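You operate a simulated robot arm through the tools that you are given. There is no shell and no other tool. Be economical: measure what you need, move in short steps, check, and stop when the job is done.

You run a simulated robot arm. Do the job below in one go: nothing can be reset, and whatever is moved stays where it is left.

JOB
Take the bench brush and put it on the second shelf from the bottom of the bench rack. Put the red bearing block on the top of the grading bench away on the tailgate. Put the red cup in the wash basin. Put the scrub brush on the top of the drawer cabinet. Put the blue bearing block on the middle shelf of the bench rack. Put the steel jug on the top shelf of the bench rack. Take the green cap and leave it on top of the small green tin. Stack the carton labelled "lane" from the top of the grading bench on top of the carton marked "ridge". Take the water bottle on the top of the grading bench and put it away on the middle shelf of the steel shelving. Put the small yellow-handled tray on the shelf under the grading bench. Take the white cup and leave it on the top of the gauge panel. Put one of the stones from the top of the grading bench on the fourth shelf from the bottom of the bench rack. The order is free. Set down upright: red bearing block, red cup, blue bearing block, steel jug, green cap, water bottle, white cup.

The check looks at the end state, three seconds after you hand in, the way a careful person would. Anything else that was tipped, shoved, dropped, spilled or broken makes it a failure. A push-on lid holds only when it is set on centred and level and pressed home; a screw cap is set on level and turned clockwise until tight.

ROBOT AND FRAMES
A 7-joint arm with a two-finger parallel gripper on a trunk, on a base that drives. Base frame: it is fixed to the floor where the robot stands at the start and does not move with it; the origin is under the middle of the robot, x ahead of it, y to its left, z up; the surface under the hand at the start is at about z = 800. Units: mm, rad, N and s.
With the tool pointing down near the work surface it reaches from about 260 to 640 mm from the robot's upright axis, wherever it stands. Its first joint turns from -2.897 to 2.897 rad. Places, roughly: bench brush (9x4x6 cm) [500, 100, 800]; blue bearing block (9x5x7 cm) [400, -700, 800]; carton marked lane, carton marked ridge, carton ma [250, 500, 750]; fourth shelf of the bench rack [100, -1200, 1300]; green cap (5x5x7 cm) [200, -300, 800]; middle shelf of the bench rack [100, -1200, 1000]; middle shelf of the steel shelving [6800, 1000, 900]; red bearing block (9x5x7 cm) [400, -200, 800]; red cup (8x7x9 cm) [3800, -19600, 900]; scrub brush (11x5x7 cm) [3700, -19700, 900]; second shelf of the bench rack [100, -1200, 500]; shelf under the grading bench [100, 1200, 200]; small green tin (7x6x5 cm) [0, -300, 800]; small yellow-handled tray (20x21x4 cm) [200, 700, 800]; steel jug (13x9x11 cm) [300, -500, 800]; stone (6x5x4 cm) [500, 1100, 800]; stone (7x6x4 cm) [300, 1300, 800]; tailgate [3700, -19800, 800]; top of the drawer cabinet [2500, -20500, 1300]; top of the gauge panel (20x15 cm) [4060, -1000, 1260]; top shelf of the bench rack [100, -1200, 1600]; wash basin (27x26 cm) [3780, -19100, 860]; water bottle (7x7x24 cm) [200, 500, 900]; white cup (8x7x9 cm) [400, 800, 800]. Payload 1.57 kg.
The TCP is the grasp point between the finger pads, 30 mm short of the fingertips. In the tool frame z runs along the fingers and y along their closing line. Largest opening 80 mm; finger width 17, thickness 12; the body of the gripper, 40 by 82 mm, starts 80 mm behind the TCP.
Orientation is that of the tool frame in the base frame, as [roll, pitch, yaw] about the fixed x, y, z axes, in that order (R = Rz(yaw) Ry(pitch) Rx(roll)). With the fingers straight down and closing along the base's y, the tool's x points along the base's -x, its y along +y and its z along -z.

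CONTROLS
- The arm moves only by the tool send_rows. Its argument "deltas" is one flat list of numbers, 7 for each row, row after row: the closure in counts, from 0 (fully open) to 255 (shut), then the shift along the tool's x, y, z in m, then the turn, a rotation vector about the tool's x, y, z in rad. In form: [grip, x, y, z, ax, ay, az, grip, x, y, z, ax, ay, az, ...]. A call has 1 to 12 rows; each row is the pose to reach, as a shift and turn from the pose commanded when the call began, along the tool's axes at that moment. Each row takes 0.2 s and may step no farther than 50 mm and 0.15 rad from the row before; otherwise, or with a gripper value out of range, the whole call is refused. Where a pose cannot be reached the arm comes as near as it can. A force on the tool above 40 N (or 10 N above the force at the start of the call, whichever is more), or a blocked arm, ends the call early, and 0.2 s more pass. The fingers move at their own pace (about 72 mm/s each) and stop on an object; they squeeze with about 28 N. The grip force told is the motor's: it shows also when the fingers shut on nothing. Time passes only in rows, and 0.2 s behind the last, so rows that repeat a pose let the fingers close. The reply holds the time, the measured pose of the TCP, the force on the tool along the base axes, the opening and the grip force, in the units named above and with some noise, with the torque about the TCP (base axes, N m) and any sound that the robot's microphone picked up, and new pictures: "pictures" is both (left out), scene, wrist or none.
- Cameras (640 x 400 px; columns grow to the right, rows downward): "scene" is now at [225.2, 3, 1314.2]; the picture's right is [0.05, -1.00, 0.00], its down [-0.93, -0.04, -0.36] and it looks along [0.36, 0.02, -0.93] (base axes); focal length 214 px, centre (320, 200). "wrist" rides on the gripper at [72, -7, -122] in the tool frame; the picture's right is [0.09, 1.00, 0.00], its down [-0.84, 0.08, -0.54] and it looks along [-0.54, 0.05, 0.84] (tool axes); focal length 238 px, centre (320, 200).
- lift_body(by): slides the trunk up (or, below 0, down) by that many mm; the arm and the scene camera ride with it, the base frame stays. It gives what a move gives, with no picture.
- drive_base(legs): drives the robot by 1 to 6 legs, each [ahead, left, turn to the left] in mm, mm and rad, along the robot's own axes; the way and the turn of a leg run together, so that a leg with both is an arc; at most 1500 mm and 3.142 rad a leg. The arm and the cameras ride along, it lands a little off, and it stops where it bumps. It gives what a move gives, and a new picture of the scene camera.
- aim_head(pan, tilt): turns the head with the scene camera to pan (to the left, within 1.501 rad either way) and tilt (down, from -0.506 to 1.204), counted from straight ahead of the robot. It gives what a move gives, and a new picture of the scene camera.
- locate(camera, pixels): for up to 12 pixels [column, row] of the newest picture of that camera ("zoom" is the newest enlarged one), the place [x, y, z] in the base frame of the surface seen there, good to about 3 mm. The clock stands still meanwhile.
- inspect(camera, box): a new picture of the part [left, top, right, bottom] of that camera's present view, enlarged. The clock stands still meanwhile.
- close_job(): hands the job in; it is judged then, once.

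Work in short steps. Measure before you move; look again where a grasp or a placing could have gone wrong, and mend it. You have 378 turns and 360 pictures in all, those below and enlarged ones among them. Open the gripper and draw the arm clear of the work before you hand the job in, unless the task says otherwise; then end with one line.

The tools are called as a command line: name --argument value ..., lists and objects as JSON in quotes. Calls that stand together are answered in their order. send_rows: Moves the arm, as the interface text tells. Its arguments: {"type":"object","properties":{"deltas":{"type":"array","items":{"type":"number"}},"pictures":{"type":"string","enum":["both","scene","wrist","none"]}},"required":["deltas"]} The other tools are called the same way: lift_body (by) slides the trunk up or down; drive_base (legs) drives the base; aim_head (pan, tilt) turns the head that bears the scene camera; locate (camera, pixels) gives the place of the surface under pixels of a picture; inspect (camera, box) takes an enlarged picture of a part of a camera's view; close_job () hands the job in.

At the start:

```text
clock: 0.0
tcp_pos: [238.3, 372.1, 1106.1]
orientation: [3.141, 0.0, -3.141]
force: [0.4, -0.7, -0.1]
moment: [0.01, 0.03, -0.02]
width: 79.9
grip_force: 0.2
trunk travel left (down, up): [-575.0, 415.0]
robot x, y, heading: [-5.4, -0.9, -0.0]
head pan, tilt: [0.047, 1.201]
```

scene: 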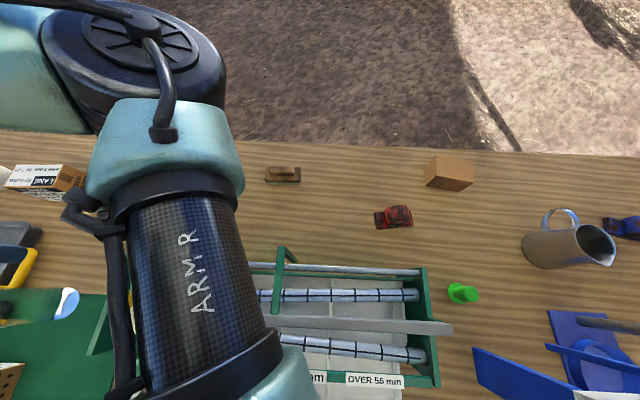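
wrist: 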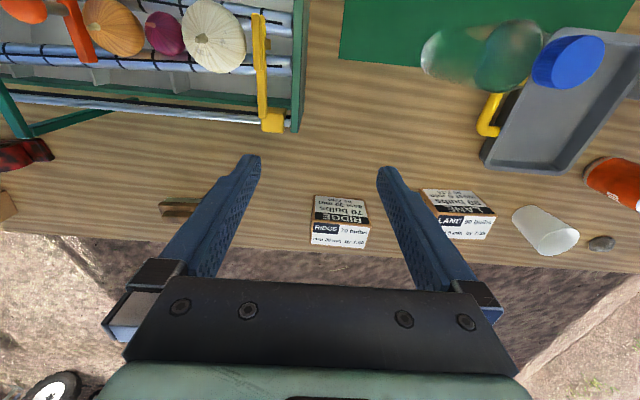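

The start pictures show part of the bench; I look around with the head first.

aim_head --pan 0.8 --tilt 0.7

aim_head --pan -0.8 --tilt 0.7

aim_head --pan -1.5 --tilt 0.4

aim_head --pan 0.0 --tilt 0.2

```text
clock: 1.1
tcp_pos: [238.9, 371.6, 1106.9]
orientation: [3.141, -0.001, 3.141]
force: [0.4, -0.1, -0.1]
moment: [0.0, -0.05, -0.02]
width: 79.8
grip_force: 0.0
trunk travel left (down, up): [-575.0, 415.0]
robot x, y, heading: [0.0, 1.5, 0.004]
head pan, tilt: [0.799, 0.7]
```

scene: 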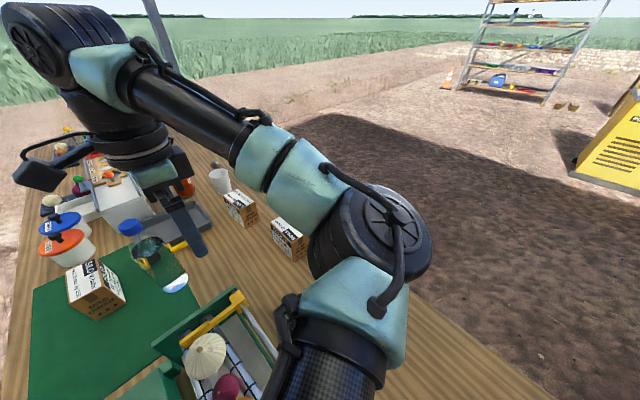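

```text
clock: 2.8
tcp_pos: [238.3, 371.3, 1107.1]
orientation: [-3.14, 0.0, 3.141]
force: [0.3, -0.2, 0.3]
moment: [0.01, -0.03, 0.01]
width: 79.6
grip_force: 0.0
trunk travel left (down, up): [-575.0, 415.0]
robot x, y, heading: [5.1, -0.4, 0.003]
head pan, tilt: [-0.799, 0.7]
```

scene: 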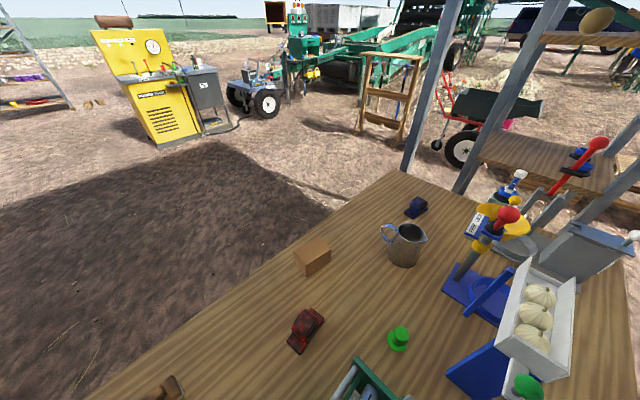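

```text
clock: 3.8
tcp_pos: [239.4, 370.8, 1106.8]
orientation: [3.141, 0.001, 3.141]
force: [0.0, -0.5, 0.4]
moment: [-0.01, 0.0, 0.01]
width: 80.2
grip_force: 0.0
trunk travel left (down, up): [-575.0, 415.0]
robot x, y, heading: [-1.2, -1.5, -0.004]
head pan, tilt: [-1.499, 0.4]
```

scene: 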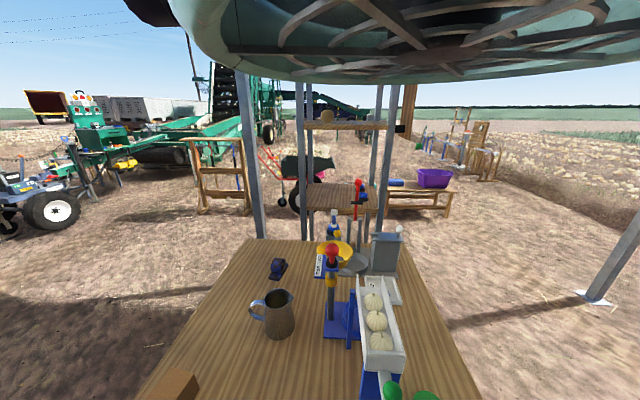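

```text
clock: 5.4
tcp_pos: [238.4, 372.6, 1106.2]
orientation: [3.139, 0.001, 3.141]
force: [-0.8, -0.6, -0.3]
moment: [-0.01, 0.01, -0.01]
width: 80.0
grip_force: 0.1
trunk travel left (down, up): [-575.0, 415.0]
robot x, y, heading: [-0.4, -0.3, -0.003]
head pan, tilt: [0.0, 0.201]
```

scene: 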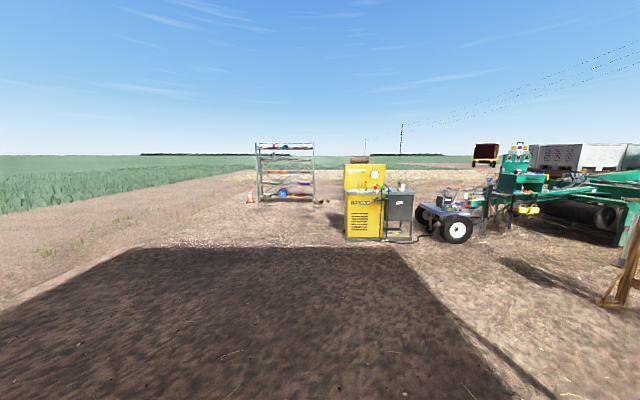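

I need geometry: where the bench's near edge is relative to me and the rack.

aim_head --pan -1.5 --tilt 1.0

locate --camera "scene" --pixels '[[320, 300], [320, 100], [200, 200], [450, 200], [500, 300], [100, 300], [320, 380], [560, 100]]'

aim_head --pan 1.5 --tilt 0.9

```text
clock: 7.0
tcp_pos: [239.3, 370.9, 1106.6]
orientation: [3.14, 0.0, 3.141]
force: [-0.2, 0.7, 0.8]
moment: [0.01, 0.0, -0.01]
width: 80.1
grip_force: 0.1
trunk travel left (down, up): [-575.0, 415.0]
robot x, y, heading: [-2.1, -1.3, 0.001]
head pan, tilt: [-1.499, 1.0]
```

scene: 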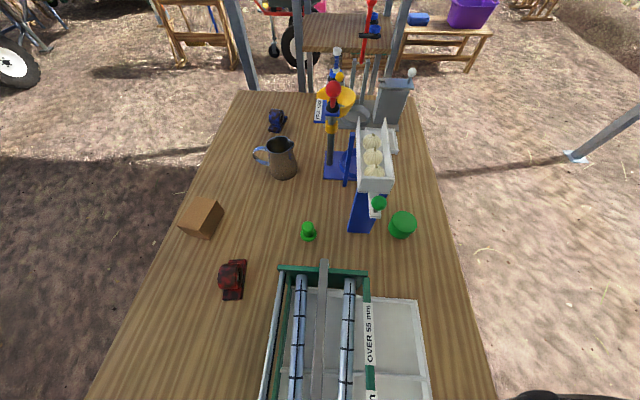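

```text
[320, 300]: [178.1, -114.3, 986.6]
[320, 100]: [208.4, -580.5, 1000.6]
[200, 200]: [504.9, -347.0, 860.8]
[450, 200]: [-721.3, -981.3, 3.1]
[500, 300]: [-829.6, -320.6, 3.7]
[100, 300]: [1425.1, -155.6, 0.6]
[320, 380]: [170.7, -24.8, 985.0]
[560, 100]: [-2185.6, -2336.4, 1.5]
```

```text
clock: 9.6
tcp_pos: [239.7, 372.2, 1106.1]
orientation: [-3.14, 0.0, -3.141]
force: [-0.1, 0.7, -0.3]
moment: [-0.01, -0.02, -0.02]
width: 80.0
grip_force: 0.0
trunk travel left (down, up): [-575.0, 415.0]
robot x, y, heading: [-0.6, 0.9, -0.002]
head pan, tilt: [1.499, 0.901]
```

scene: 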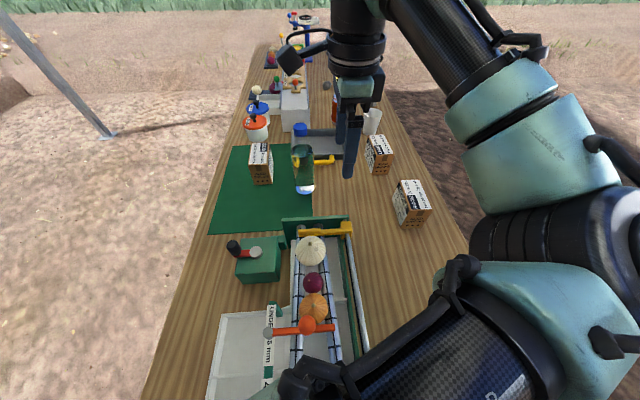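

Locating bench edges and items in this leftward view (near edge at about column 190, row 290; far edge about 455, 215).

locate --camera "scene" --pixels '[[192, 300], [172, 360], [240, 110], [448, 220], [400, 120], [355, 152], [378, 155], [412, 205], [372, 120], [262, 163], [300, 170], [330, 160]]'

inspect --camera "scene" --box '[220, 0, 460, 150]'

inspect --camera "scene" --box '[200, 100, 440, 250]'

```text
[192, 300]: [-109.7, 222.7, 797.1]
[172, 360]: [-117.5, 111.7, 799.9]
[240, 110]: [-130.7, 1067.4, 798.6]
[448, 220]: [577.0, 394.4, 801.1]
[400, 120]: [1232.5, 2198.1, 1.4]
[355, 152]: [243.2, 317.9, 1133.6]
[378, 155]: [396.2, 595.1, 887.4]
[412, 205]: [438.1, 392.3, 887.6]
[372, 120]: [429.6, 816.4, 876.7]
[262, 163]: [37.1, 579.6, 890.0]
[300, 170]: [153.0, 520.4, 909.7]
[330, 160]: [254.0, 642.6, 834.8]
```

```text
2.67 times, centred on (340, 75) of scene
```

zoom: 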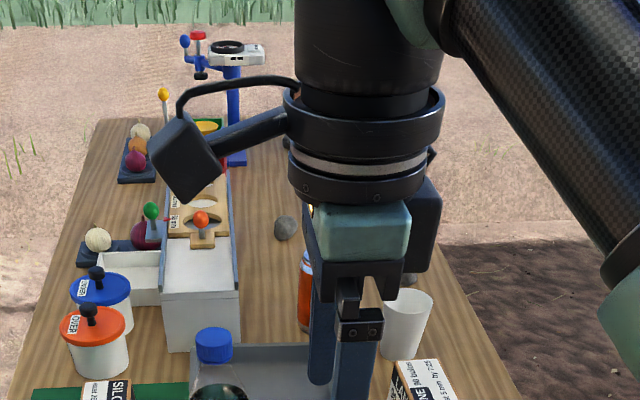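

```text
2.67 times, centred on (320, 175) of scene
```

zoom: 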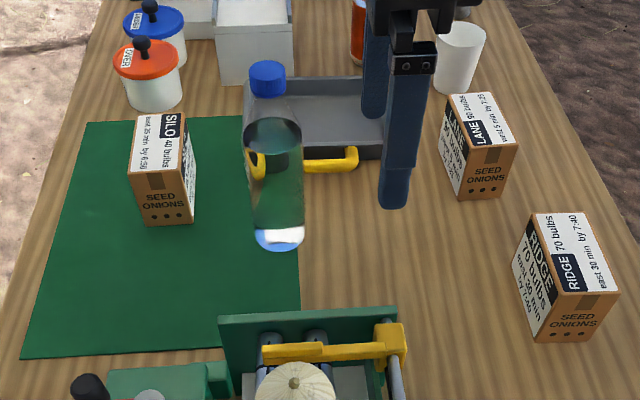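

The near bench edge is at x≈-130, so I want to know what structure carries me; I look at the posts left and right with less tilt.

aim_head --pan 1.5 --tilt 0.3

locate --camera "scene" --pixels '[[60, 200], [107, 300], [340, 180], [320, 230], [200, 200], [20, 100]]'

aim_head --pan -1.5 --tilt 0.3

locate --camera "scene" --pixels '[[595, 318], [630, 250], [250, 180], [302, 180], [383, 180], [340, 215], [335, 146], [420, 20], [320, 60], [410, 140], [420, 205]]'

inspect --camera "scene" --box '[200, 100, 480, 275]'

```text
clock: 10.6
tcp_pos: [238.5, 371.7, 1107.2]
orientation: [3.141, 0.001, -3.141]
force: [-0.2, 0.2, -0.2]
moment: [0.05, -0.02, 0.02]
width: 80.1
grip_force: 0.0
trunk travel left (down, up): [-575.0, 415.0]
robot x, y, heading: [2.7, 2.4, -0.001]
head pan, tilt: [1.499, 0.3]
```

scene: 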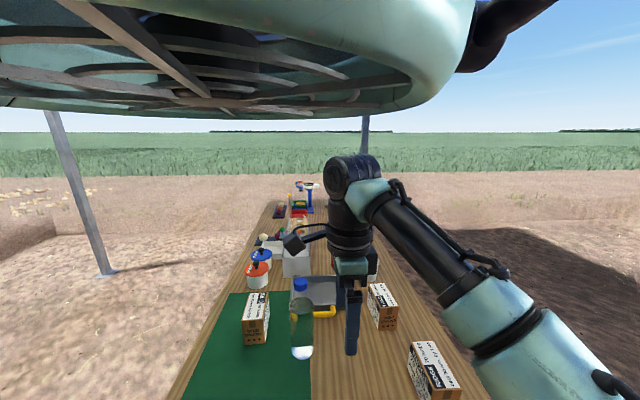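

```text
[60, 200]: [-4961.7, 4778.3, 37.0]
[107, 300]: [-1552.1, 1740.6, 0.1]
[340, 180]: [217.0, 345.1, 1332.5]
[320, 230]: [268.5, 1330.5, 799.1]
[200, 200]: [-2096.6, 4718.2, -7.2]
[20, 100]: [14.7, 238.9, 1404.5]
```

```text
clock: 13.2
tcp_pos: [238.4, 371.8, 1106.8]
orientation: [-3.141, 0.0, 3.141]
force: [0.7, -0.5, -0.9]
moment: [-0.01, 0.04, 0.01]
width: 80.1
grip_force: 0.2
trunk travel left (down, up): [-575.0, 415.0]
robot x, y, heading: [1.2, -3.0, -0.002]
head pan, tilt: [-1.499, 0.3]
```

scene: 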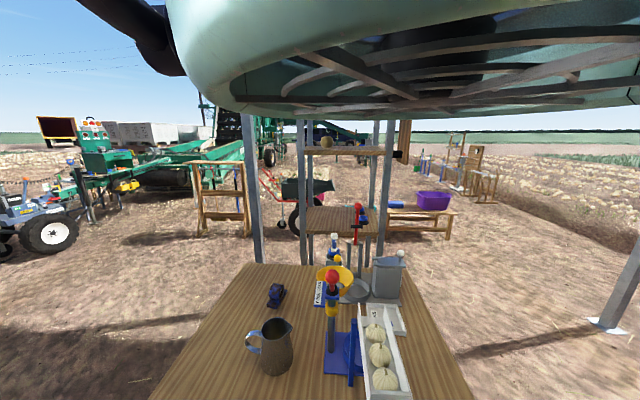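

```text
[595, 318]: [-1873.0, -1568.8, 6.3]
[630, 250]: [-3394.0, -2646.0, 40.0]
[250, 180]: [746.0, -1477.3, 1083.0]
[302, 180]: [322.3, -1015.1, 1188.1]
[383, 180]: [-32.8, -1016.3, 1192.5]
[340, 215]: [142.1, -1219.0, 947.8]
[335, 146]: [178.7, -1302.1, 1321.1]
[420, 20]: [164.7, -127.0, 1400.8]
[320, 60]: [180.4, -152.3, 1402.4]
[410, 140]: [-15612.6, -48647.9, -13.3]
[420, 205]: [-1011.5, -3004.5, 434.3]
```

```text
2.29 times, centred on (340, 188) of scene
```

zoom: 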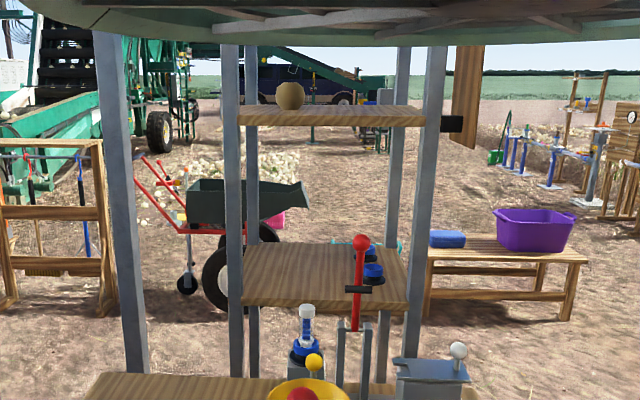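

I check what the black part at bottom right was, to learn my footprint.

aim_head --pan -1.5 --tilt 1.2

locate --camera "scene" --pixels '[[560, 300], [560, 330], [560, 395], [630, 330], [630, 390], [500, 350], [460, 220], [455, 120], [370, 350], [400, 130], [310, 130], [280, 60]]'

```text
clock: 14.4
tcp_pos: [239.5, 371.9, 1105.7]
orientation: [3.14, 0.0, -3.141]
force: [1.1, 1.1, -0.2]
moment: [0.01, 0.0, 0.01]
width: 79.9
grip_force: 0.0
trunk travel left (down, up): [-575.0, 415.0]
robot x, y, heading: [1.7, -1.6, 0.0]
head pan, tilt: [-1.499, 1.201]
```

scene: 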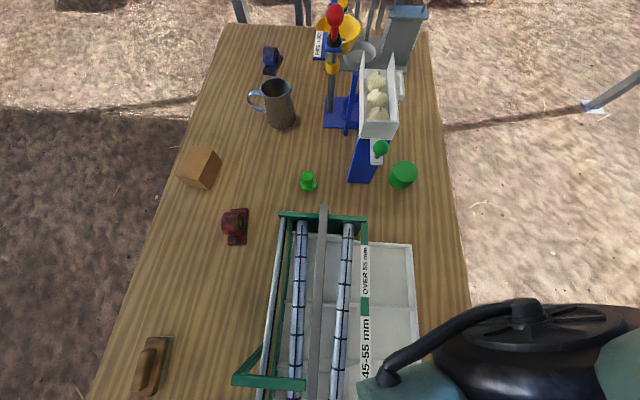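

```text
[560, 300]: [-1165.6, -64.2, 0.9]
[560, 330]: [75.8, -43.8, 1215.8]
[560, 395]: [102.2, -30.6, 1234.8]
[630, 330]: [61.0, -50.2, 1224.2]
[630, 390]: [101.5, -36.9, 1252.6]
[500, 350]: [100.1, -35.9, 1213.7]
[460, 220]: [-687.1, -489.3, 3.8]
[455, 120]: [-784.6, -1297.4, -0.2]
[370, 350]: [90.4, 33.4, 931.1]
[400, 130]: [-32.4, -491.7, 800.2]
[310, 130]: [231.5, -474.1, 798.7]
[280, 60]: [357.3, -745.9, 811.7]
```

The view shows cap (308,181), tin (403,175), red block (235,226), brush (152,367), jug (275,105), blue block (270,60). I zoom for details.

inspect --camera "scene" --box '[200, 140, 440, 290]'

inspect --camera "scene" --box '[220, 30, 440, 168]'

```text
2.67 times, centred on (320, 215) of scene
```

zoom: 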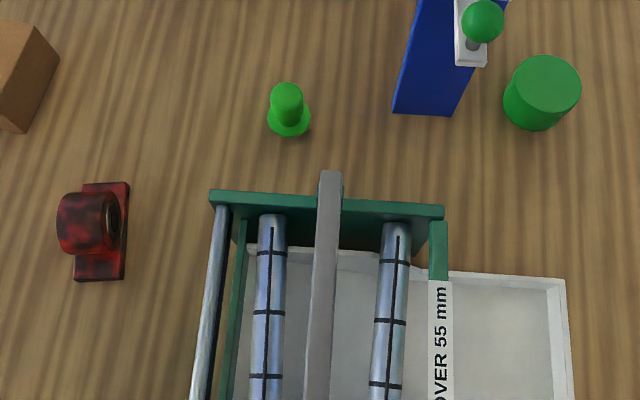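

```text
2.90 times, centred on (330, 99) of scene
```

zoom: 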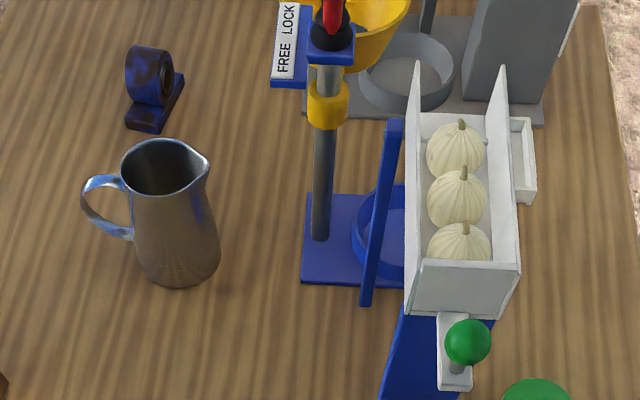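

Locate cap knob, tin, red block, brush points precisely.

locate --camera "scene" --pixels '[[307, 174], [308, 187], [404, 168], [392, 168], [415, 168], [404, 162], [227, 222], [238, 240], [243, 212], [150, 365], [155, 345], [145, 388]]'

aim_head --pan -0.7 --tilt 1.1

```text
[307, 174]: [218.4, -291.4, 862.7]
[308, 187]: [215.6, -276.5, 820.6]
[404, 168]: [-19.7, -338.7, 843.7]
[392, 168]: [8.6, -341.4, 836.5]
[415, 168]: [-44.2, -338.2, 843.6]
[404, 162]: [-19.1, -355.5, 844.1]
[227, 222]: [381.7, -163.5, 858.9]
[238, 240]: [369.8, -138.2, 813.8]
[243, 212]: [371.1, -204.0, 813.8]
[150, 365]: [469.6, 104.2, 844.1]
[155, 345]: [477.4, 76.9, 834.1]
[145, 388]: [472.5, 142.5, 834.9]
```

```text
clock: 15.6
tcp_pos: [239.2, 372.3, 1106.0]
orientation: [-3.141, 0.0, 3.141]
force: [-0.1, 0.1, 0.3]
moment: [0.01, 0.0, -0.01]
width: 79.9
grip_force: 0.2
trunk travel left (down, up): [-575.0, 415.0]
robot x, y, heading: [2.9, 1.7, 0.0]
head pan, tilt: [-0.7, 1.1]
```

scene: 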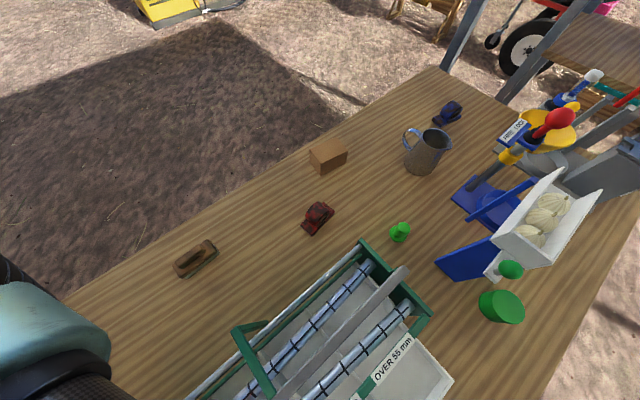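

Move arm over toward the cap in an arc at the present height.

send_rows --deltas '[0, -0.02, -0.042, 0, 0, 0, 0, 0, -0.04, -0.084, 0, 0, 0, 0, 0, -0.06, -0.126, 0, 0, 0, 0, 0, -0.08, -0.168, 0, 0, 0, 0, 0, -0.1, -0.21, 0, 0, 0, 0, 0, -0.12, -0.252, 0, 0, 0, 0, 0, -0.14, -0.294, 0, 0, 0, 0, 0, -0.16, -0.336, 0, 0, 0, 0, 0, -0.16, -0.376, 0, 0, 0, 0]' --pictures "none"

send_rows --deltas '[0, 0.02, -0.04, 0, 0, 0, 0, 0, 0.04, -0.08, 0, 0, 0, 0, 0, 0.06, -0.12, 0, 0, 0, 0, 0, 0.08, -0.16, 0, 0, 0, 0, 0, 0.1, -0.2, 0, 0, 0, 0, 0, 0.12, -0.225, 0.02, 0, 0, 0, 0, 0.145, -0.255, 0.05, 0, 0, 0, 0, 0.165, -0.28, 0.08, 0, 0, 0, 0, 0.18, -0.288, 0.12, 0, 0, 0]'

```text
clock: 17.6
tcp_pos: [398.0, -5.7, 1105.9]
orientation: [3.14, 0.0, -3.14]
force: [0.5, 0.0, 0.1]
moment: [0.01, -0.01, 0.0]
width: 80.1
grip_force: 0.1
trunk travel left (down, up): [-575.0, 415.0]
robot x, y, heading: [-1.5, 6.4, -0.001]
head pan, tilt: [-0.7, 1.1]
```

```text
clock: 19.6
tcp_pos: [215.7, -291.9, 982.4]
orientation: [-3.141, 0.001, -3.141]
force: [-0.2, -0.5, -0.3]
moment: [0.0, 0.02, -0.02]
width: 80.1
grip_force: 0.0
trunk travel left (down, up): [-575.0, 415.0]
robot x, y, heading: [3.9, 2.2, 0.002]
head pan, tilt: [-0.7, 1.1]
```

scene: 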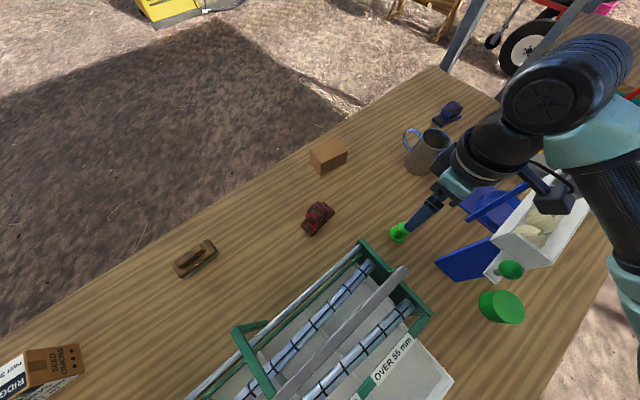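
wrist: 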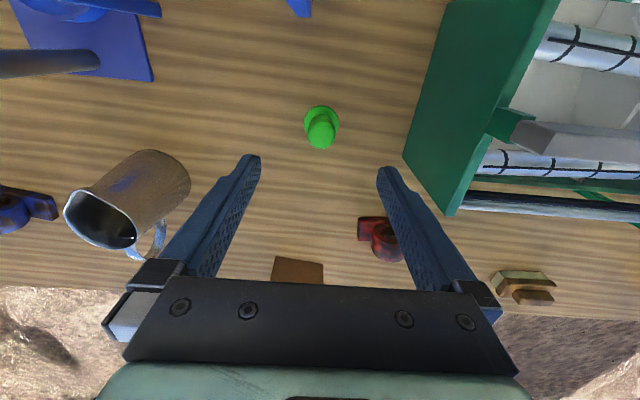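

Locate the cap from the wrist view: knob top at (321,140), flange around (321,118).

locate --camera "wrist" --pixels '[[321, 140], [321, 127], [308, 120], [334, 120], [321, 110], [313, 133], [330, 133]]'

inspect --camera "wrist" --box '[260, 80, 380, 155]'

```text
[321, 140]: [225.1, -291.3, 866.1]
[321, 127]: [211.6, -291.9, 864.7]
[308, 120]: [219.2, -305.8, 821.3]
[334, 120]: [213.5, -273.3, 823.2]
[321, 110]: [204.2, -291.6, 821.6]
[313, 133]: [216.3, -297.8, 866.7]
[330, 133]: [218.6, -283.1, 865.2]
```

```text
5.33 times, centred on (320, 118) of wrist
```

zoom: 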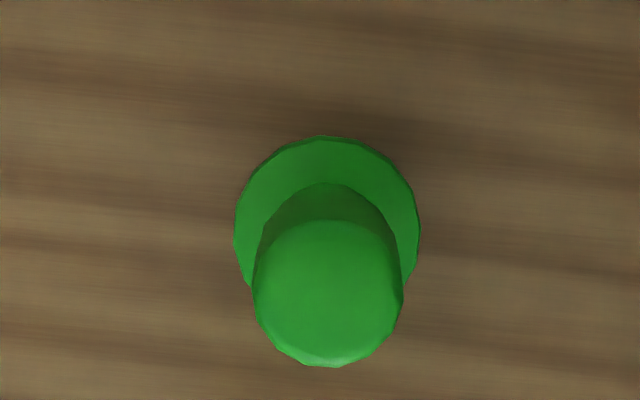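

Lower onto the knob to z≈857 and close.

send_rows --deltas '[0, -0.003, 0.001, 0.045, 0, 0, 0, 0, -0.003, 0.001, 0.09, 0, 0, 0, 0, -0.003, 0.001, 0.125, 0, 0, 0, 255, -0.003, 0.001, 0.125, 0, 0, 0, 255, -0.003, 0.001, 0.125, 0, 0, 0, 255, -0.003, 0.001, 0.125, 0, 0, 0, 255, -0.003, 0.001, 0.095, 0, 0, 0, 255, -0.003, 0.001, 0.05, 0, 0, 0, 255, -0.003, 0.001, 0.01, 0, 0, 0]' --pictures "wrist"

```text
clock: 20.4
tcp_pos: [217.8, -303.4, 894.5]
orientation: [-3.048, 0.029, -3.141]
force: [18.8, -0.6, 15.3]
moment: [0.01, 4.01, 0.09]
width: 52.7
grip_force: 0.7
trunk travel left (down, up): [-575.0, 415.0]
robot x, y, heading: [0.8, -4.0, 0.002]
head pan, tilt: [-0.7, 1.1]
stopped in row 4: the force on the tool passed its limit at 132 N (the readings are from after the stop); the commanded pose is now the measured one
```

wrist: 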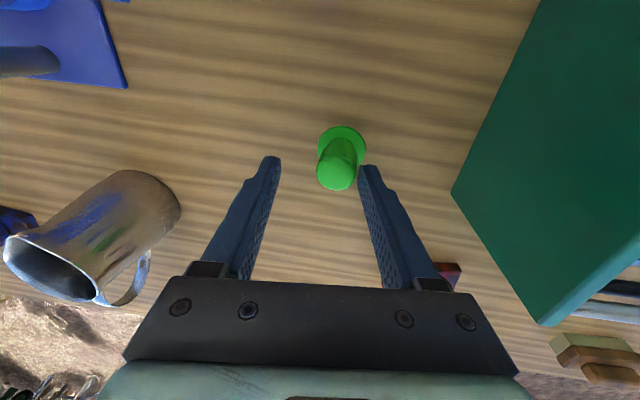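

A collision; look at the scene to see what was touched.

aim_head --pan -0.9 --tilt 0.9

inspect --camera "scene" --box '[300, 100, 640, 312]'

```text
clock: 21.1
tcp_pos: [217.8, -304.7, 895.2]
orientation: [-3.046, 0.033, 3.139]
force: [28.4, 5.2, 34.6]
moment: [-1.41, 4.75, -0.78]
width: 3.0
grip_force: 24.3
trunk travel left (down, up): [-575.0, 415.0]
robot x, y, heading: [-1.1, -2.0, 0.003]
head pan, tilt: [-0.901, 0.901]
```

scene: 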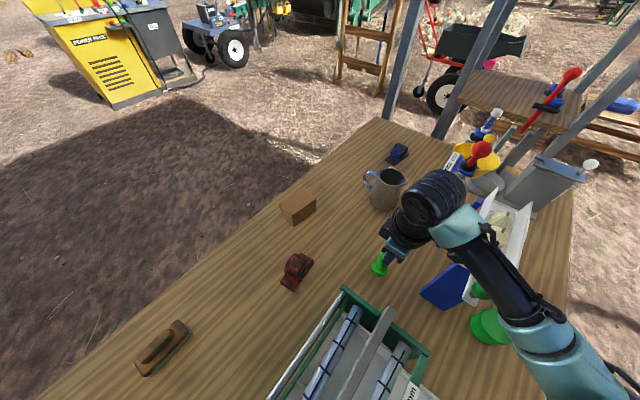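

```text
1.88 times, centred on (470, 206) of scene
```

zoom: 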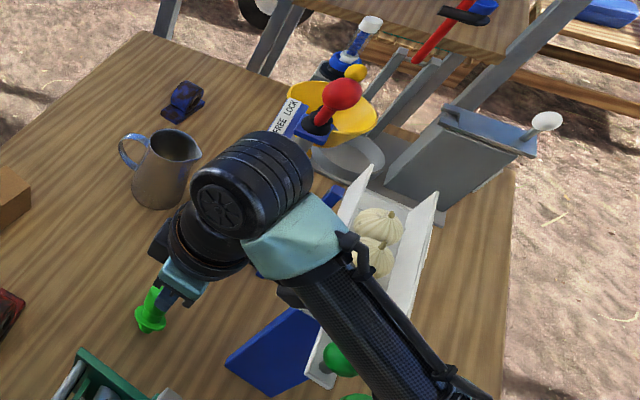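

The forearm seems to lie low on the tray/lever stand. I lift the hand straight up, open, and restore level.

send_rows --deltas '[0, 0, 0, -0.03, 0, 0, 0, 0, 0, 0, -0.06, -0.03, 0.01, 0, 0, 0, 0, -0.1, -0.06, 0.02, 0, 0, 0, 0, -0.15, -0.095, 0.033, 0, 0, 0, 0, -0.2, -0.095, 0.033, 0]' --pictures "scene"

```text
clock: 21.4
tcp_pos: [217.0, -302.8, 899.8]
orientation: [-3.054, 0.04, -3.14]
force: [1.9, 2.5, 2.3]
moment: [-0.37, 0.53, -0.24]
width: 41.5
grip_force: 0.0
trunk travel left (down, up): [-575.0, 415.0]
robot x, y, heading: [2.6, -3.3, -0.002]
head pan, tilt: [-0.901, 0.901]
stopped in row 1: the force on the tool passed its limit at 66 N (the readings are from after the stop); the commanded pose is now the measured one
```

scene: 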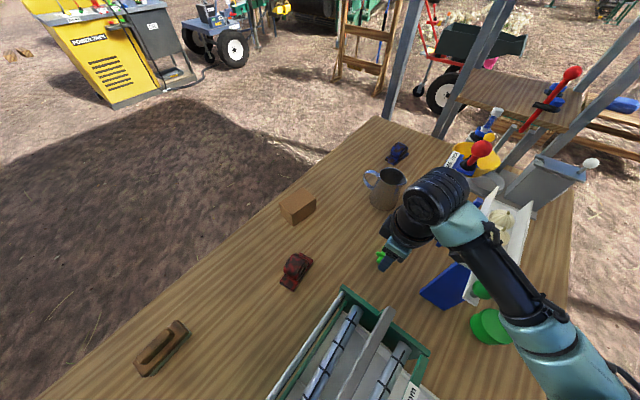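

Contact nearly released; continue upward slowly.

send_rows --deltas '[0, 0, 0, -0.015, 0, 0, 0, 0, 0, 0, -0.03, 0, 0, 0, 0, 0, 0, -0.06, -0.04, 0.02, 0, 0, 0, 0, -0.1, -0.085, 0.04, 0, 0, 0, 0, -0.15, -0.085, 0.04, 0, 0, 0, 0, -0.2, -0.085, 0.04, 0]' --pictures "both"

```text
clock: 22.8
tcp_pos: [209.2, -289.0, 1094.7]
orientation: [3.13, -0.007, -3.14]
force: [-0.4, 0.4, 0.5]
moment: [-0.07, 0.02, 0.03]
width: 79.9
grip_force: 0.1
trunk travel left (down, up): [-575.0, 415.0]
robot x, y, heading: [2.7, 1.8, -0.002]
head pan, tilt: [-0.901, 0.901]
```

scene: 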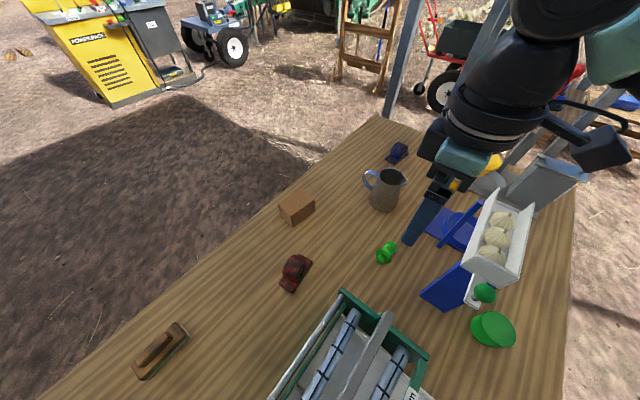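
wrist: 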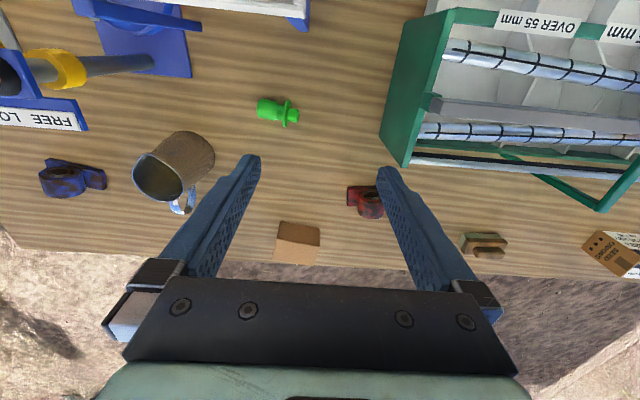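

The cap lies on its side now. I check the tin and lever state.

inspect --camera "scene" --box '[340, 180, 600, 342]'

locate --camera "scene" --pixels '[[490, 328], [480, 325], [505, 335], [478, 340], [510, 320]]'

```text
2.46 times, centred on (470, 261) of scene
```

zoom: 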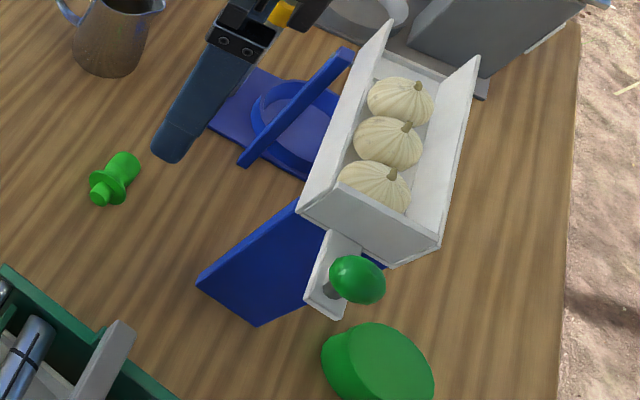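

```text
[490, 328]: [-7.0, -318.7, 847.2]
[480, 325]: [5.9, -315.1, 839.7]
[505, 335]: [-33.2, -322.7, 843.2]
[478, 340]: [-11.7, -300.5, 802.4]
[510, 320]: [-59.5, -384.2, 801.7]
```

The tin is upright; only the cap tipped. The shoulder is too low for working here, so I raise the trunk to get a steeper arm, then look.

lift_body --by 250

send_rows --deltas '[0, 0, 0, 0.05, 0, 0, 0, 0, 0, 0, 0.1, 0, 0, 0, 0, 0, 0, 0.15, 0, 0, 0, 0, 0, 0, 0.2, 0, 0, 0, 0, 0, 0, 0.25, 0, 0, 0]'

```text
clock: 25.4
tcp_pos: [210.0, -290.5, 1344.3]
orientation: [3.129, -0.006, 3.14]
force: [0.2, -0.7, -0.3]
moment: [0.01, 0.0, 0.01]
width: 80.1
grip_force: 0.0
trunk travel left (down, up): [-825.0, 165.0]
robot x, y, heading: [0.9, -2.7, 0.0]
head pan, tilt: [-0.901, 0.901]
```

```text
clock: 26.6
tcp_pos: [208.5, -283.0, 1097.6]
orientation: [3.131, -0.008, 3.14]
force: [0.1, -0.6, -1.0]
moment: [-0.01, -0.05, 0.01]
width: 80.1
grip_force: 0.0
trunk travel left (down, up): [-825.0, 165.0]
robot x, y, heading: [-0.5, 2.2, -0.003]
head pan, tilt: [-0.901, 0.901]
```

scene: 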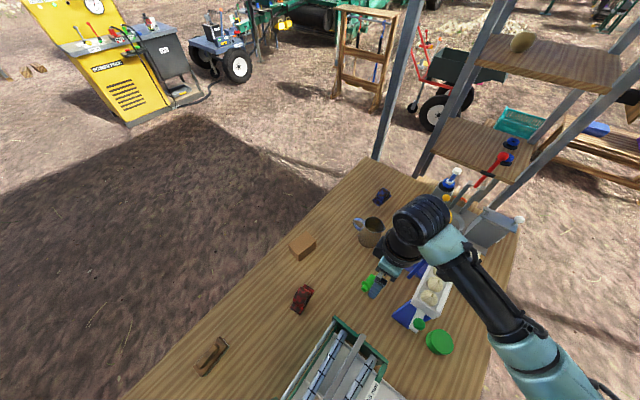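
wrist: 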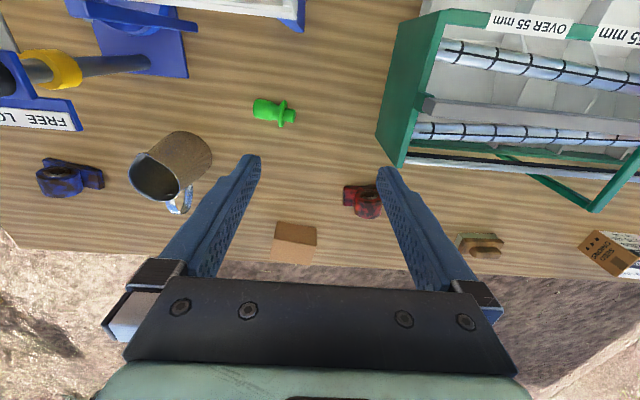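

Now I zoom on the lying cap in the wrist view to measure it.

inspect --camera "wrist" --box '[220, 75, 340, 150]'

locate --camera "wrist" --pixels '[[256, 107], [265, 109], [275, 111], [283, 112], [292, 117], [265, 102], [263, 116]]'

```text
5.33 times, centred on (280, 112) of wrist
```

zoom: 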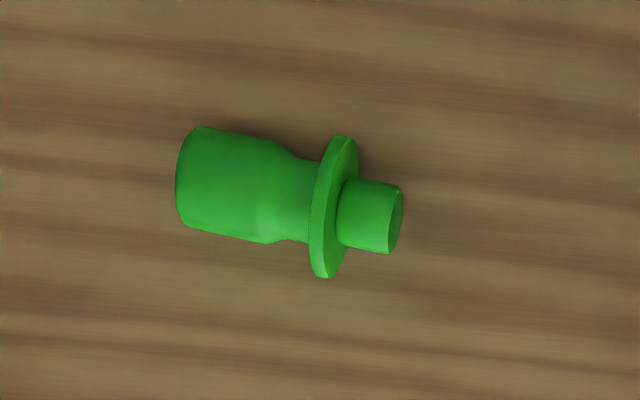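

```text
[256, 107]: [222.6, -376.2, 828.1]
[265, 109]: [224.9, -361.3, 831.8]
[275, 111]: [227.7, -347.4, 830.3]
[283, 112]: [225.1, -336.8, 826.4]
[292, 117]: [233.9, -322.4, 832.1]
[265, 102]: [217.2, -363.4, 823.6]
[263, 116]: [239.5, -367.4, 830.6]
```

Cap lies with knob toward -y (axis ≈(-0.2,-0.98)), knob center ≈(226,-362). I turn the tool by +1.78 about its z and shift above the knob at this height.

send_rows --deltas '[0, -0.0015, -0.007, 0, 0, 0, 0.148, 0, -0.003, -0.013, 0, 0, 0, 0.296, 0, -0.0045, -0.02, 0, 0, 0, 0.445, 0, -0.006, -0.027, 0, 0, 0, 0.593, 0, -0.0075, -0.033, 0, 0, 0, 0.741, 0, -0.009, -0.04, 0, 0, 0, 0.89, 0, -0.0105, -0.046, 0, 0, 0, 1.038, 0, -0.012, -0.053, 0, 0, 0, 1.186, 0, -0.0135, -0.06, 0, 0, 0, 1.335, 0, -0.015, -0.066, 0, 0, 0, 1.483, 0, -0.016, -0.073, 0, 0, 0, 1.631, 0, -0.0175, -0.079, 0, 0, 0, 1.78]'

```text
clock: 29.2
tcp_pos: [224.6, -365.3, 1094.5]
orientation: [-3.134, -0.008, 1.358]
force: [0.4, -0.7, 0.1]
moment: [0.03, 0.0, 0.01]
width: 80.2
grip_force: 0.1
trunk travel left (down, up): [-825.0, 165.0]
robot x, y, heading: [-1.4, -1.4, 0.001]
head pan, tilt: [-0.901, 0.901]
```

scene: 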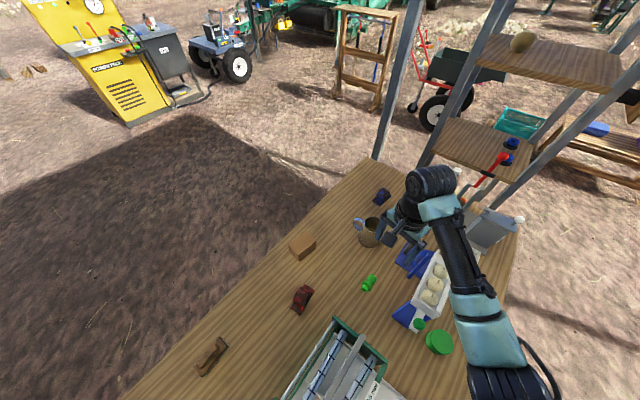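
wrist: 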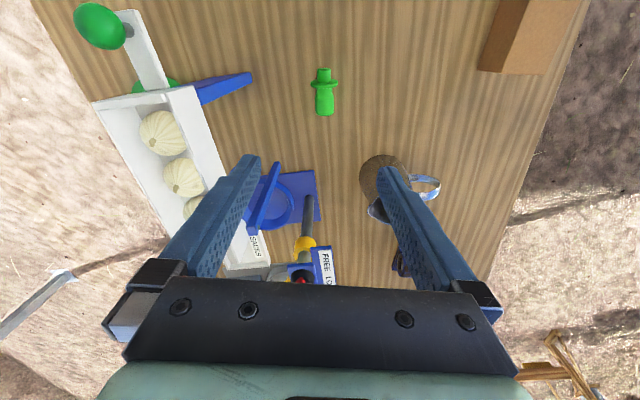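

Aligned; descend 200 and check.

send_rows --deltas '[0, 0, 0, 0.05, 0, 0, 0, 0, 0, 0, 0.1, 0, 0, 0, 0, 0, 0, 0.15, 0, 0, 0, 0, 0, 0, 0.19, 0, 0, 0]'

```text
clock: 30.2
tcp_pos: [225.4, -363.6, 902.6]
orientation: [-3.131, -0.012, 1.364]
force: [-0.8, -0.4, 0.3]
moment: [0.0, -0.03, -0.01]
width: 79.8
grip_force: 0.0
trunk travel left (down, up): [-825.0, 165.0]
robot x, y, heading: [-0.4, -2.3, 0.001]
head pan, tilt: [-0.901, 0.901]
```

scene: 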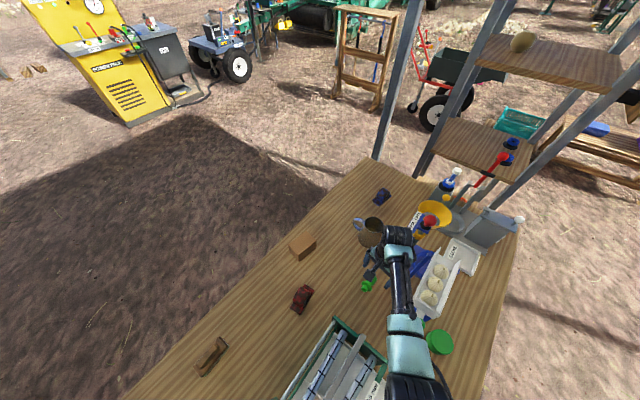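
wrist: 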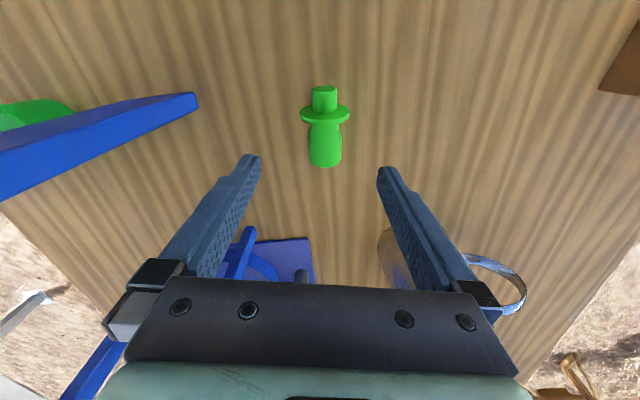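

Refine the knob position.

locate --camera "wrist" --pixels '[[326, 160], [326, 145], [325, 130], [325, 115], [324, 98], [324, 89]]'

```text
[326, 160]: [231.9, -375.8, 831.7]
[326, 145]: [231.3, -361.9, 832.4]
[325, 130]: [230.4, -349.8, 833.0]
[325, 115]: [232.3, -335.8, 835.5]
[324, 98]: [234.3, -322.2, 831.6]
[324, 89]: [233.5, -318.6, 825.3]
```

Lower to z≈834, centre, and close on the knob; then lift a little.

send_rows --deltas '[0, 0.001, 0.006, 0.035, 0, 0, 0, 0, 0.001, 0.006, 0.068, 0, 0, 0, 255, 0.001, 0.006, 0.068, 0, 0, 0, 255, 0.001, 0.006, 0.068, 0, 0, 0, 255, 0.001, 0.006, 0.068, 0, 0, 0, 255, 0.001, 0.006, 0.03, 0, 0, 0, 255, 0.001, 0.006, -0.02, 0, 0, 0, 255, 0.001, 0.006, -0.06, 0, 0, 0]'

```text
clock: 32.0
tcp_pos: [230.9, -362.3, 964.4]
orientation: [-3.133, -0.011, 1.361]
force: [-0.7, -0.8, -2.0]
moment: [0.01, -0.05, 0.0]
width: 26.6
grip_force: 27.4
trunk travel left (down, up): [-825.0, 165.0]
robot x, y, heading: [-2.6, 0.9, 0.002]
head pan, tilt: [-0.901, 0.901]
```

scene: 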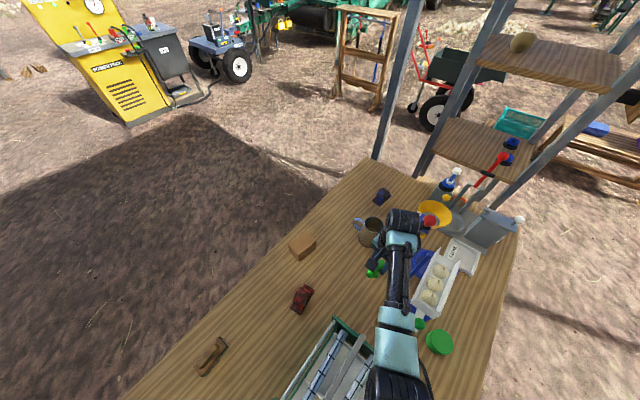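
wrist: 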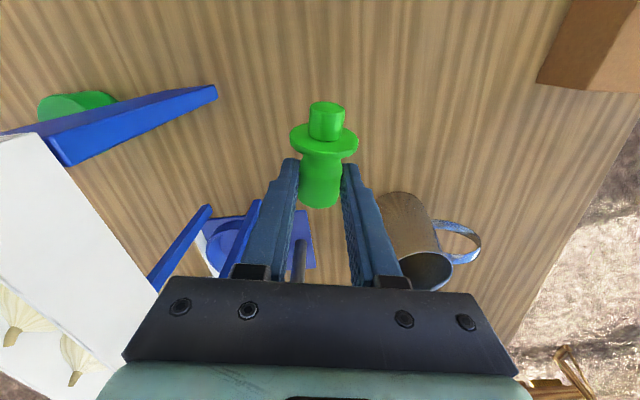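

Grasp is good (width 26.6). Lift and turn back to the original yaw.

send_rows --deltas '[255, 0, 0, -0.05, 0, 0, 0, 255, 0, 0, -0.1, 0, 0, 0, 255, 0, 0, -0.15, 0, 0, 0, 255, 0, 0, -0.2, 0, 0, -0.148, 255, 0, 0, -0.2, 0, 0, -0.296, 255, 0, 0, -0.2, 0, 0, -0.445, 255, 0, 0, -0.2, 0, 0, -0.593, 255, 0, 0, -0.2, 0, 0, -0.741, 255, 0, 0, -0.2, 0, 0, -0.89, 255, 0, 0, -0.2, 0, 0, -1.038, 255, 0, 0, -0.2, 0, 0, -1.186, 255, 0, 0, -0.2, 0, 0, -1.335]' --pictures "none"

send_rows --deltas '[255, 0, 0, 0, 0, 0, -0.148, 255, 0, 0, 0, 0, 0, -0.296, 255, 0, 0, 0, 0, 0, -0.445]' --pictures "none"

drive_base --legs '[[-520, 0, 0], [0, -338, 0]]'

```text
clock: 34.6
tcp_pos: [231.8, -367.1, 1163.8]
orientation: [3.136, -0.011, 2.701]
force: [0.0, 0.6, 0.1]
moment: [-0.02, 0.03, 0.01]
width: 26.5
grip_force: 28.5
out of reach, approached as far as the arm can: row 2, 3
trunk travel left (down, up): [-825.0, 165.0]
robot x, y, heading: [-1.7, 2.1, 0.0]
head pan, tilt: [-0.901, 0.901]
```

```text
clock: 35.4
tcp_pos: [230.5, -366.0, 1164.3]
orientation: [3.128, -0.006, -3.138]
force: [-0.5, -0.2, 0.1]
moment: [-0.02, -0.01, -0.02]
width: 26.4
grip_force: 28.3
trunk travel left (down, up): [-825.0, 165.0]
robot x, y, heading: [-1.5, 2.9, -0.002]
head pan, tilt: [-0.901, 0.901]
```

```text
clock: 40.3
tcp_pos: [-292.9, -711.4, 1163.3]
orientation: [3.129, -0.009, -3.14]
force: [0.6, 0.4, -0.2]
moment: [0.0, 0.02, -0.01]
width: 26.5
grip_force: 28.1
trunk travel left (down, up): [-825.0, 165.0]
robot x, y, heading: [-524.3, -345.1, -0.0]
head pan, tilt: [-0.901, 0.901]
```

scene: 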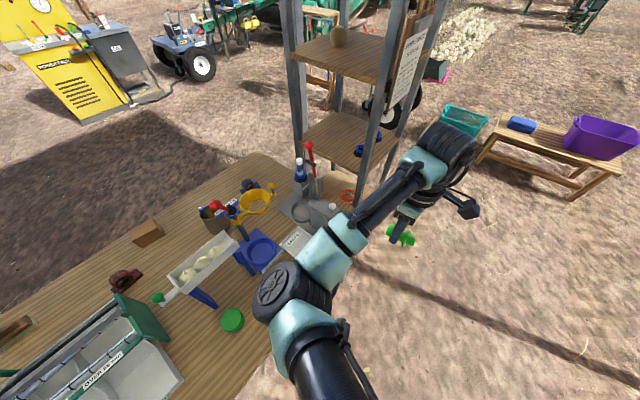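

Swing the hand in front of me, then pitch it to horizontal.

send_rows --deltas '[255, -0.018, 0.041, 0, 0, 0, 0, 255, -0.036, 0.082, 0, 0, 0, 0, 255, -0.054, 0.123, 0, 0, 0, 0, 255, -0.072, 0.164, 0, 0, 0, 0, 255, -0.09, 0.205, 0, 0, 0, 0, 255, -0.108, 0.246, 0, 0, 0, 0, 255, -0.126, 0.287, 0, 0, 0, 0, 255, -0.144, 0.328, 0, 0, 0, 0, 255, -0.163, 0.369, 0, 0, 0, 0]' --pictures "none"

send_rows --deltas '[255, -0.008, 0, 0, 0, -0.143, 0, 255, -0.016, 0, 0, 0, -0.286, 0, 255, -0.024, 0, 0, 0, -0.428, 0, 255, -0.032, 0, 0, 0, -0.571, 0, 255, -0.04, 0, 0, 0, -0.714, 0, 255, -0.048, 0, 0, 0, -0.857, 0, 255, -0.056, 0, 0, 0, -1.0, 0, 255, -0.064, 0, 0, 0, -1.142, 0, 255, -0.072, 0, 0, 0, -1.285, 0, 255, -0.08, 0, 0, 0, -1.428, 0, 255, -0.08, 0, 0, 0, -1.571, 0]'

```text
clock: 42.3
tcp_pos: [-129.3, -342.9, 1167.4]
orientation: [3.133, -0.008, -3.14]
force: [0.1, -0.1, -0.2]
moment: [-0.02, -0.01, -0.01]
width: 26.6
grip_force: 28.5
trunk travel left (down, up): [-825.0, 165.0]
robot x, y, heading: [-522.8, -347.6, -0.003]
head pan, tilt: [-0.901, 0.901]
```

```text
clock: 44.7
tcp_pos: [-50.2, -344.3, 1164.6]
orientation: [2.188, 1.559, 2.189]
force: [0.2, 1.2, 0.5]
moment: [0.02, 0.02, -0.02]
width: 26.4
grip_force: 28.0
trunk travel left (down, up): [-825.0, 165.0]
robot x, y, heading: [-521.3, -347.7, 0.003]
head pan, tilt: [-0.901, 0.901]
```

scene: 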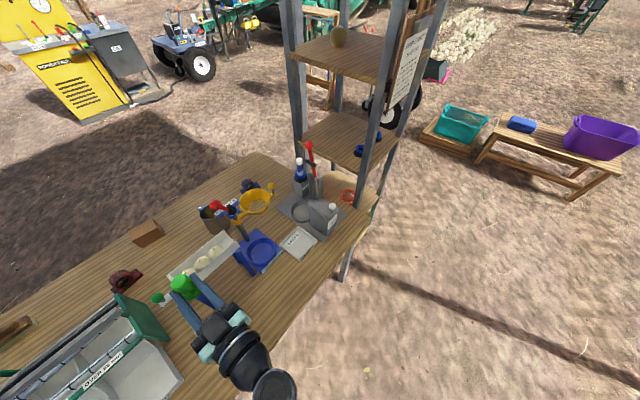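
wrist: 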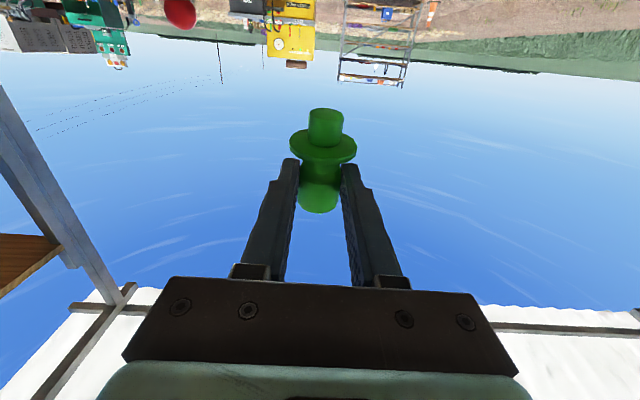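

Knob up now. The wrist camera is underneath, so I'll set the cap down near the bench's near edge (hand beyond the edge) and regrasp from above. First check the cap's tilt.

aim_head --pan -0.3 --tilt 0.9

inspect --camera "scene" --box '[200, 130, 440, 280]'

inspect --camera "wrist" --box '[240, 90, 400, 190]'

```text
clock: 45.7
tcp_pos: [-49.2, -342.5, 1166.3]
orientation: [2.113, 1.558, 2.114]
force: [0.2, -0.7, -0.3]
moment: [-0.02, 0.02, 0.0]
width: 26.6
grip_force: 27.9
trunk travel left (down, up): [-825.0, 165.0]
robot x, y, heading: [-527.2, -343.4, 0.003]
head pan, tilt: [-0.3, 0.901]
```

scene: 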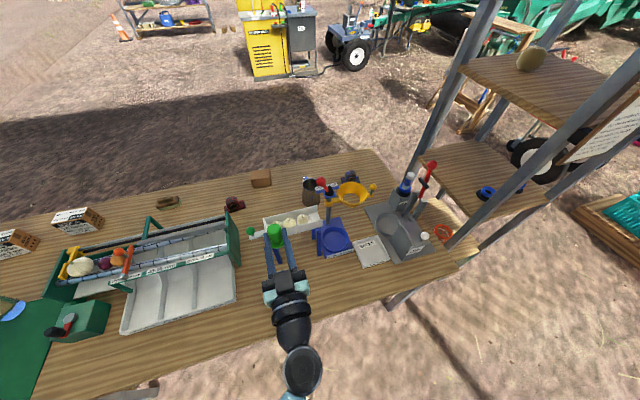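

```text
2.67 times, centred on (320, 205) of scene
```

zoom: 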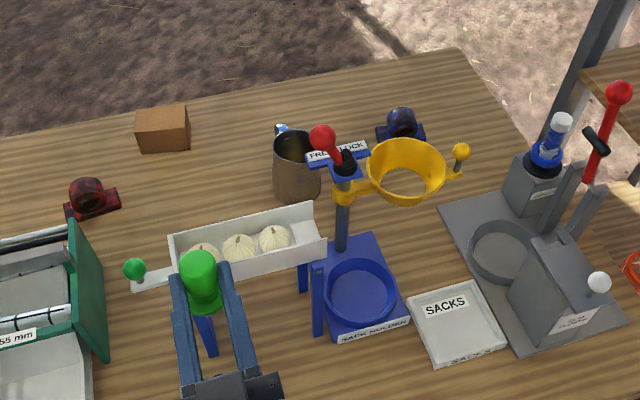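

```text
4.00 times, centred on (320, 140) of wrist
```

zoom: 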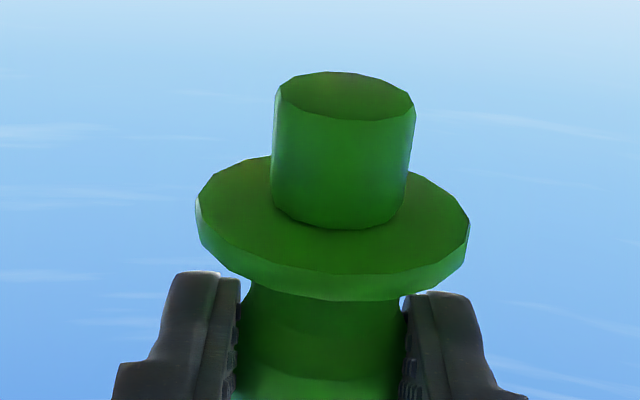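

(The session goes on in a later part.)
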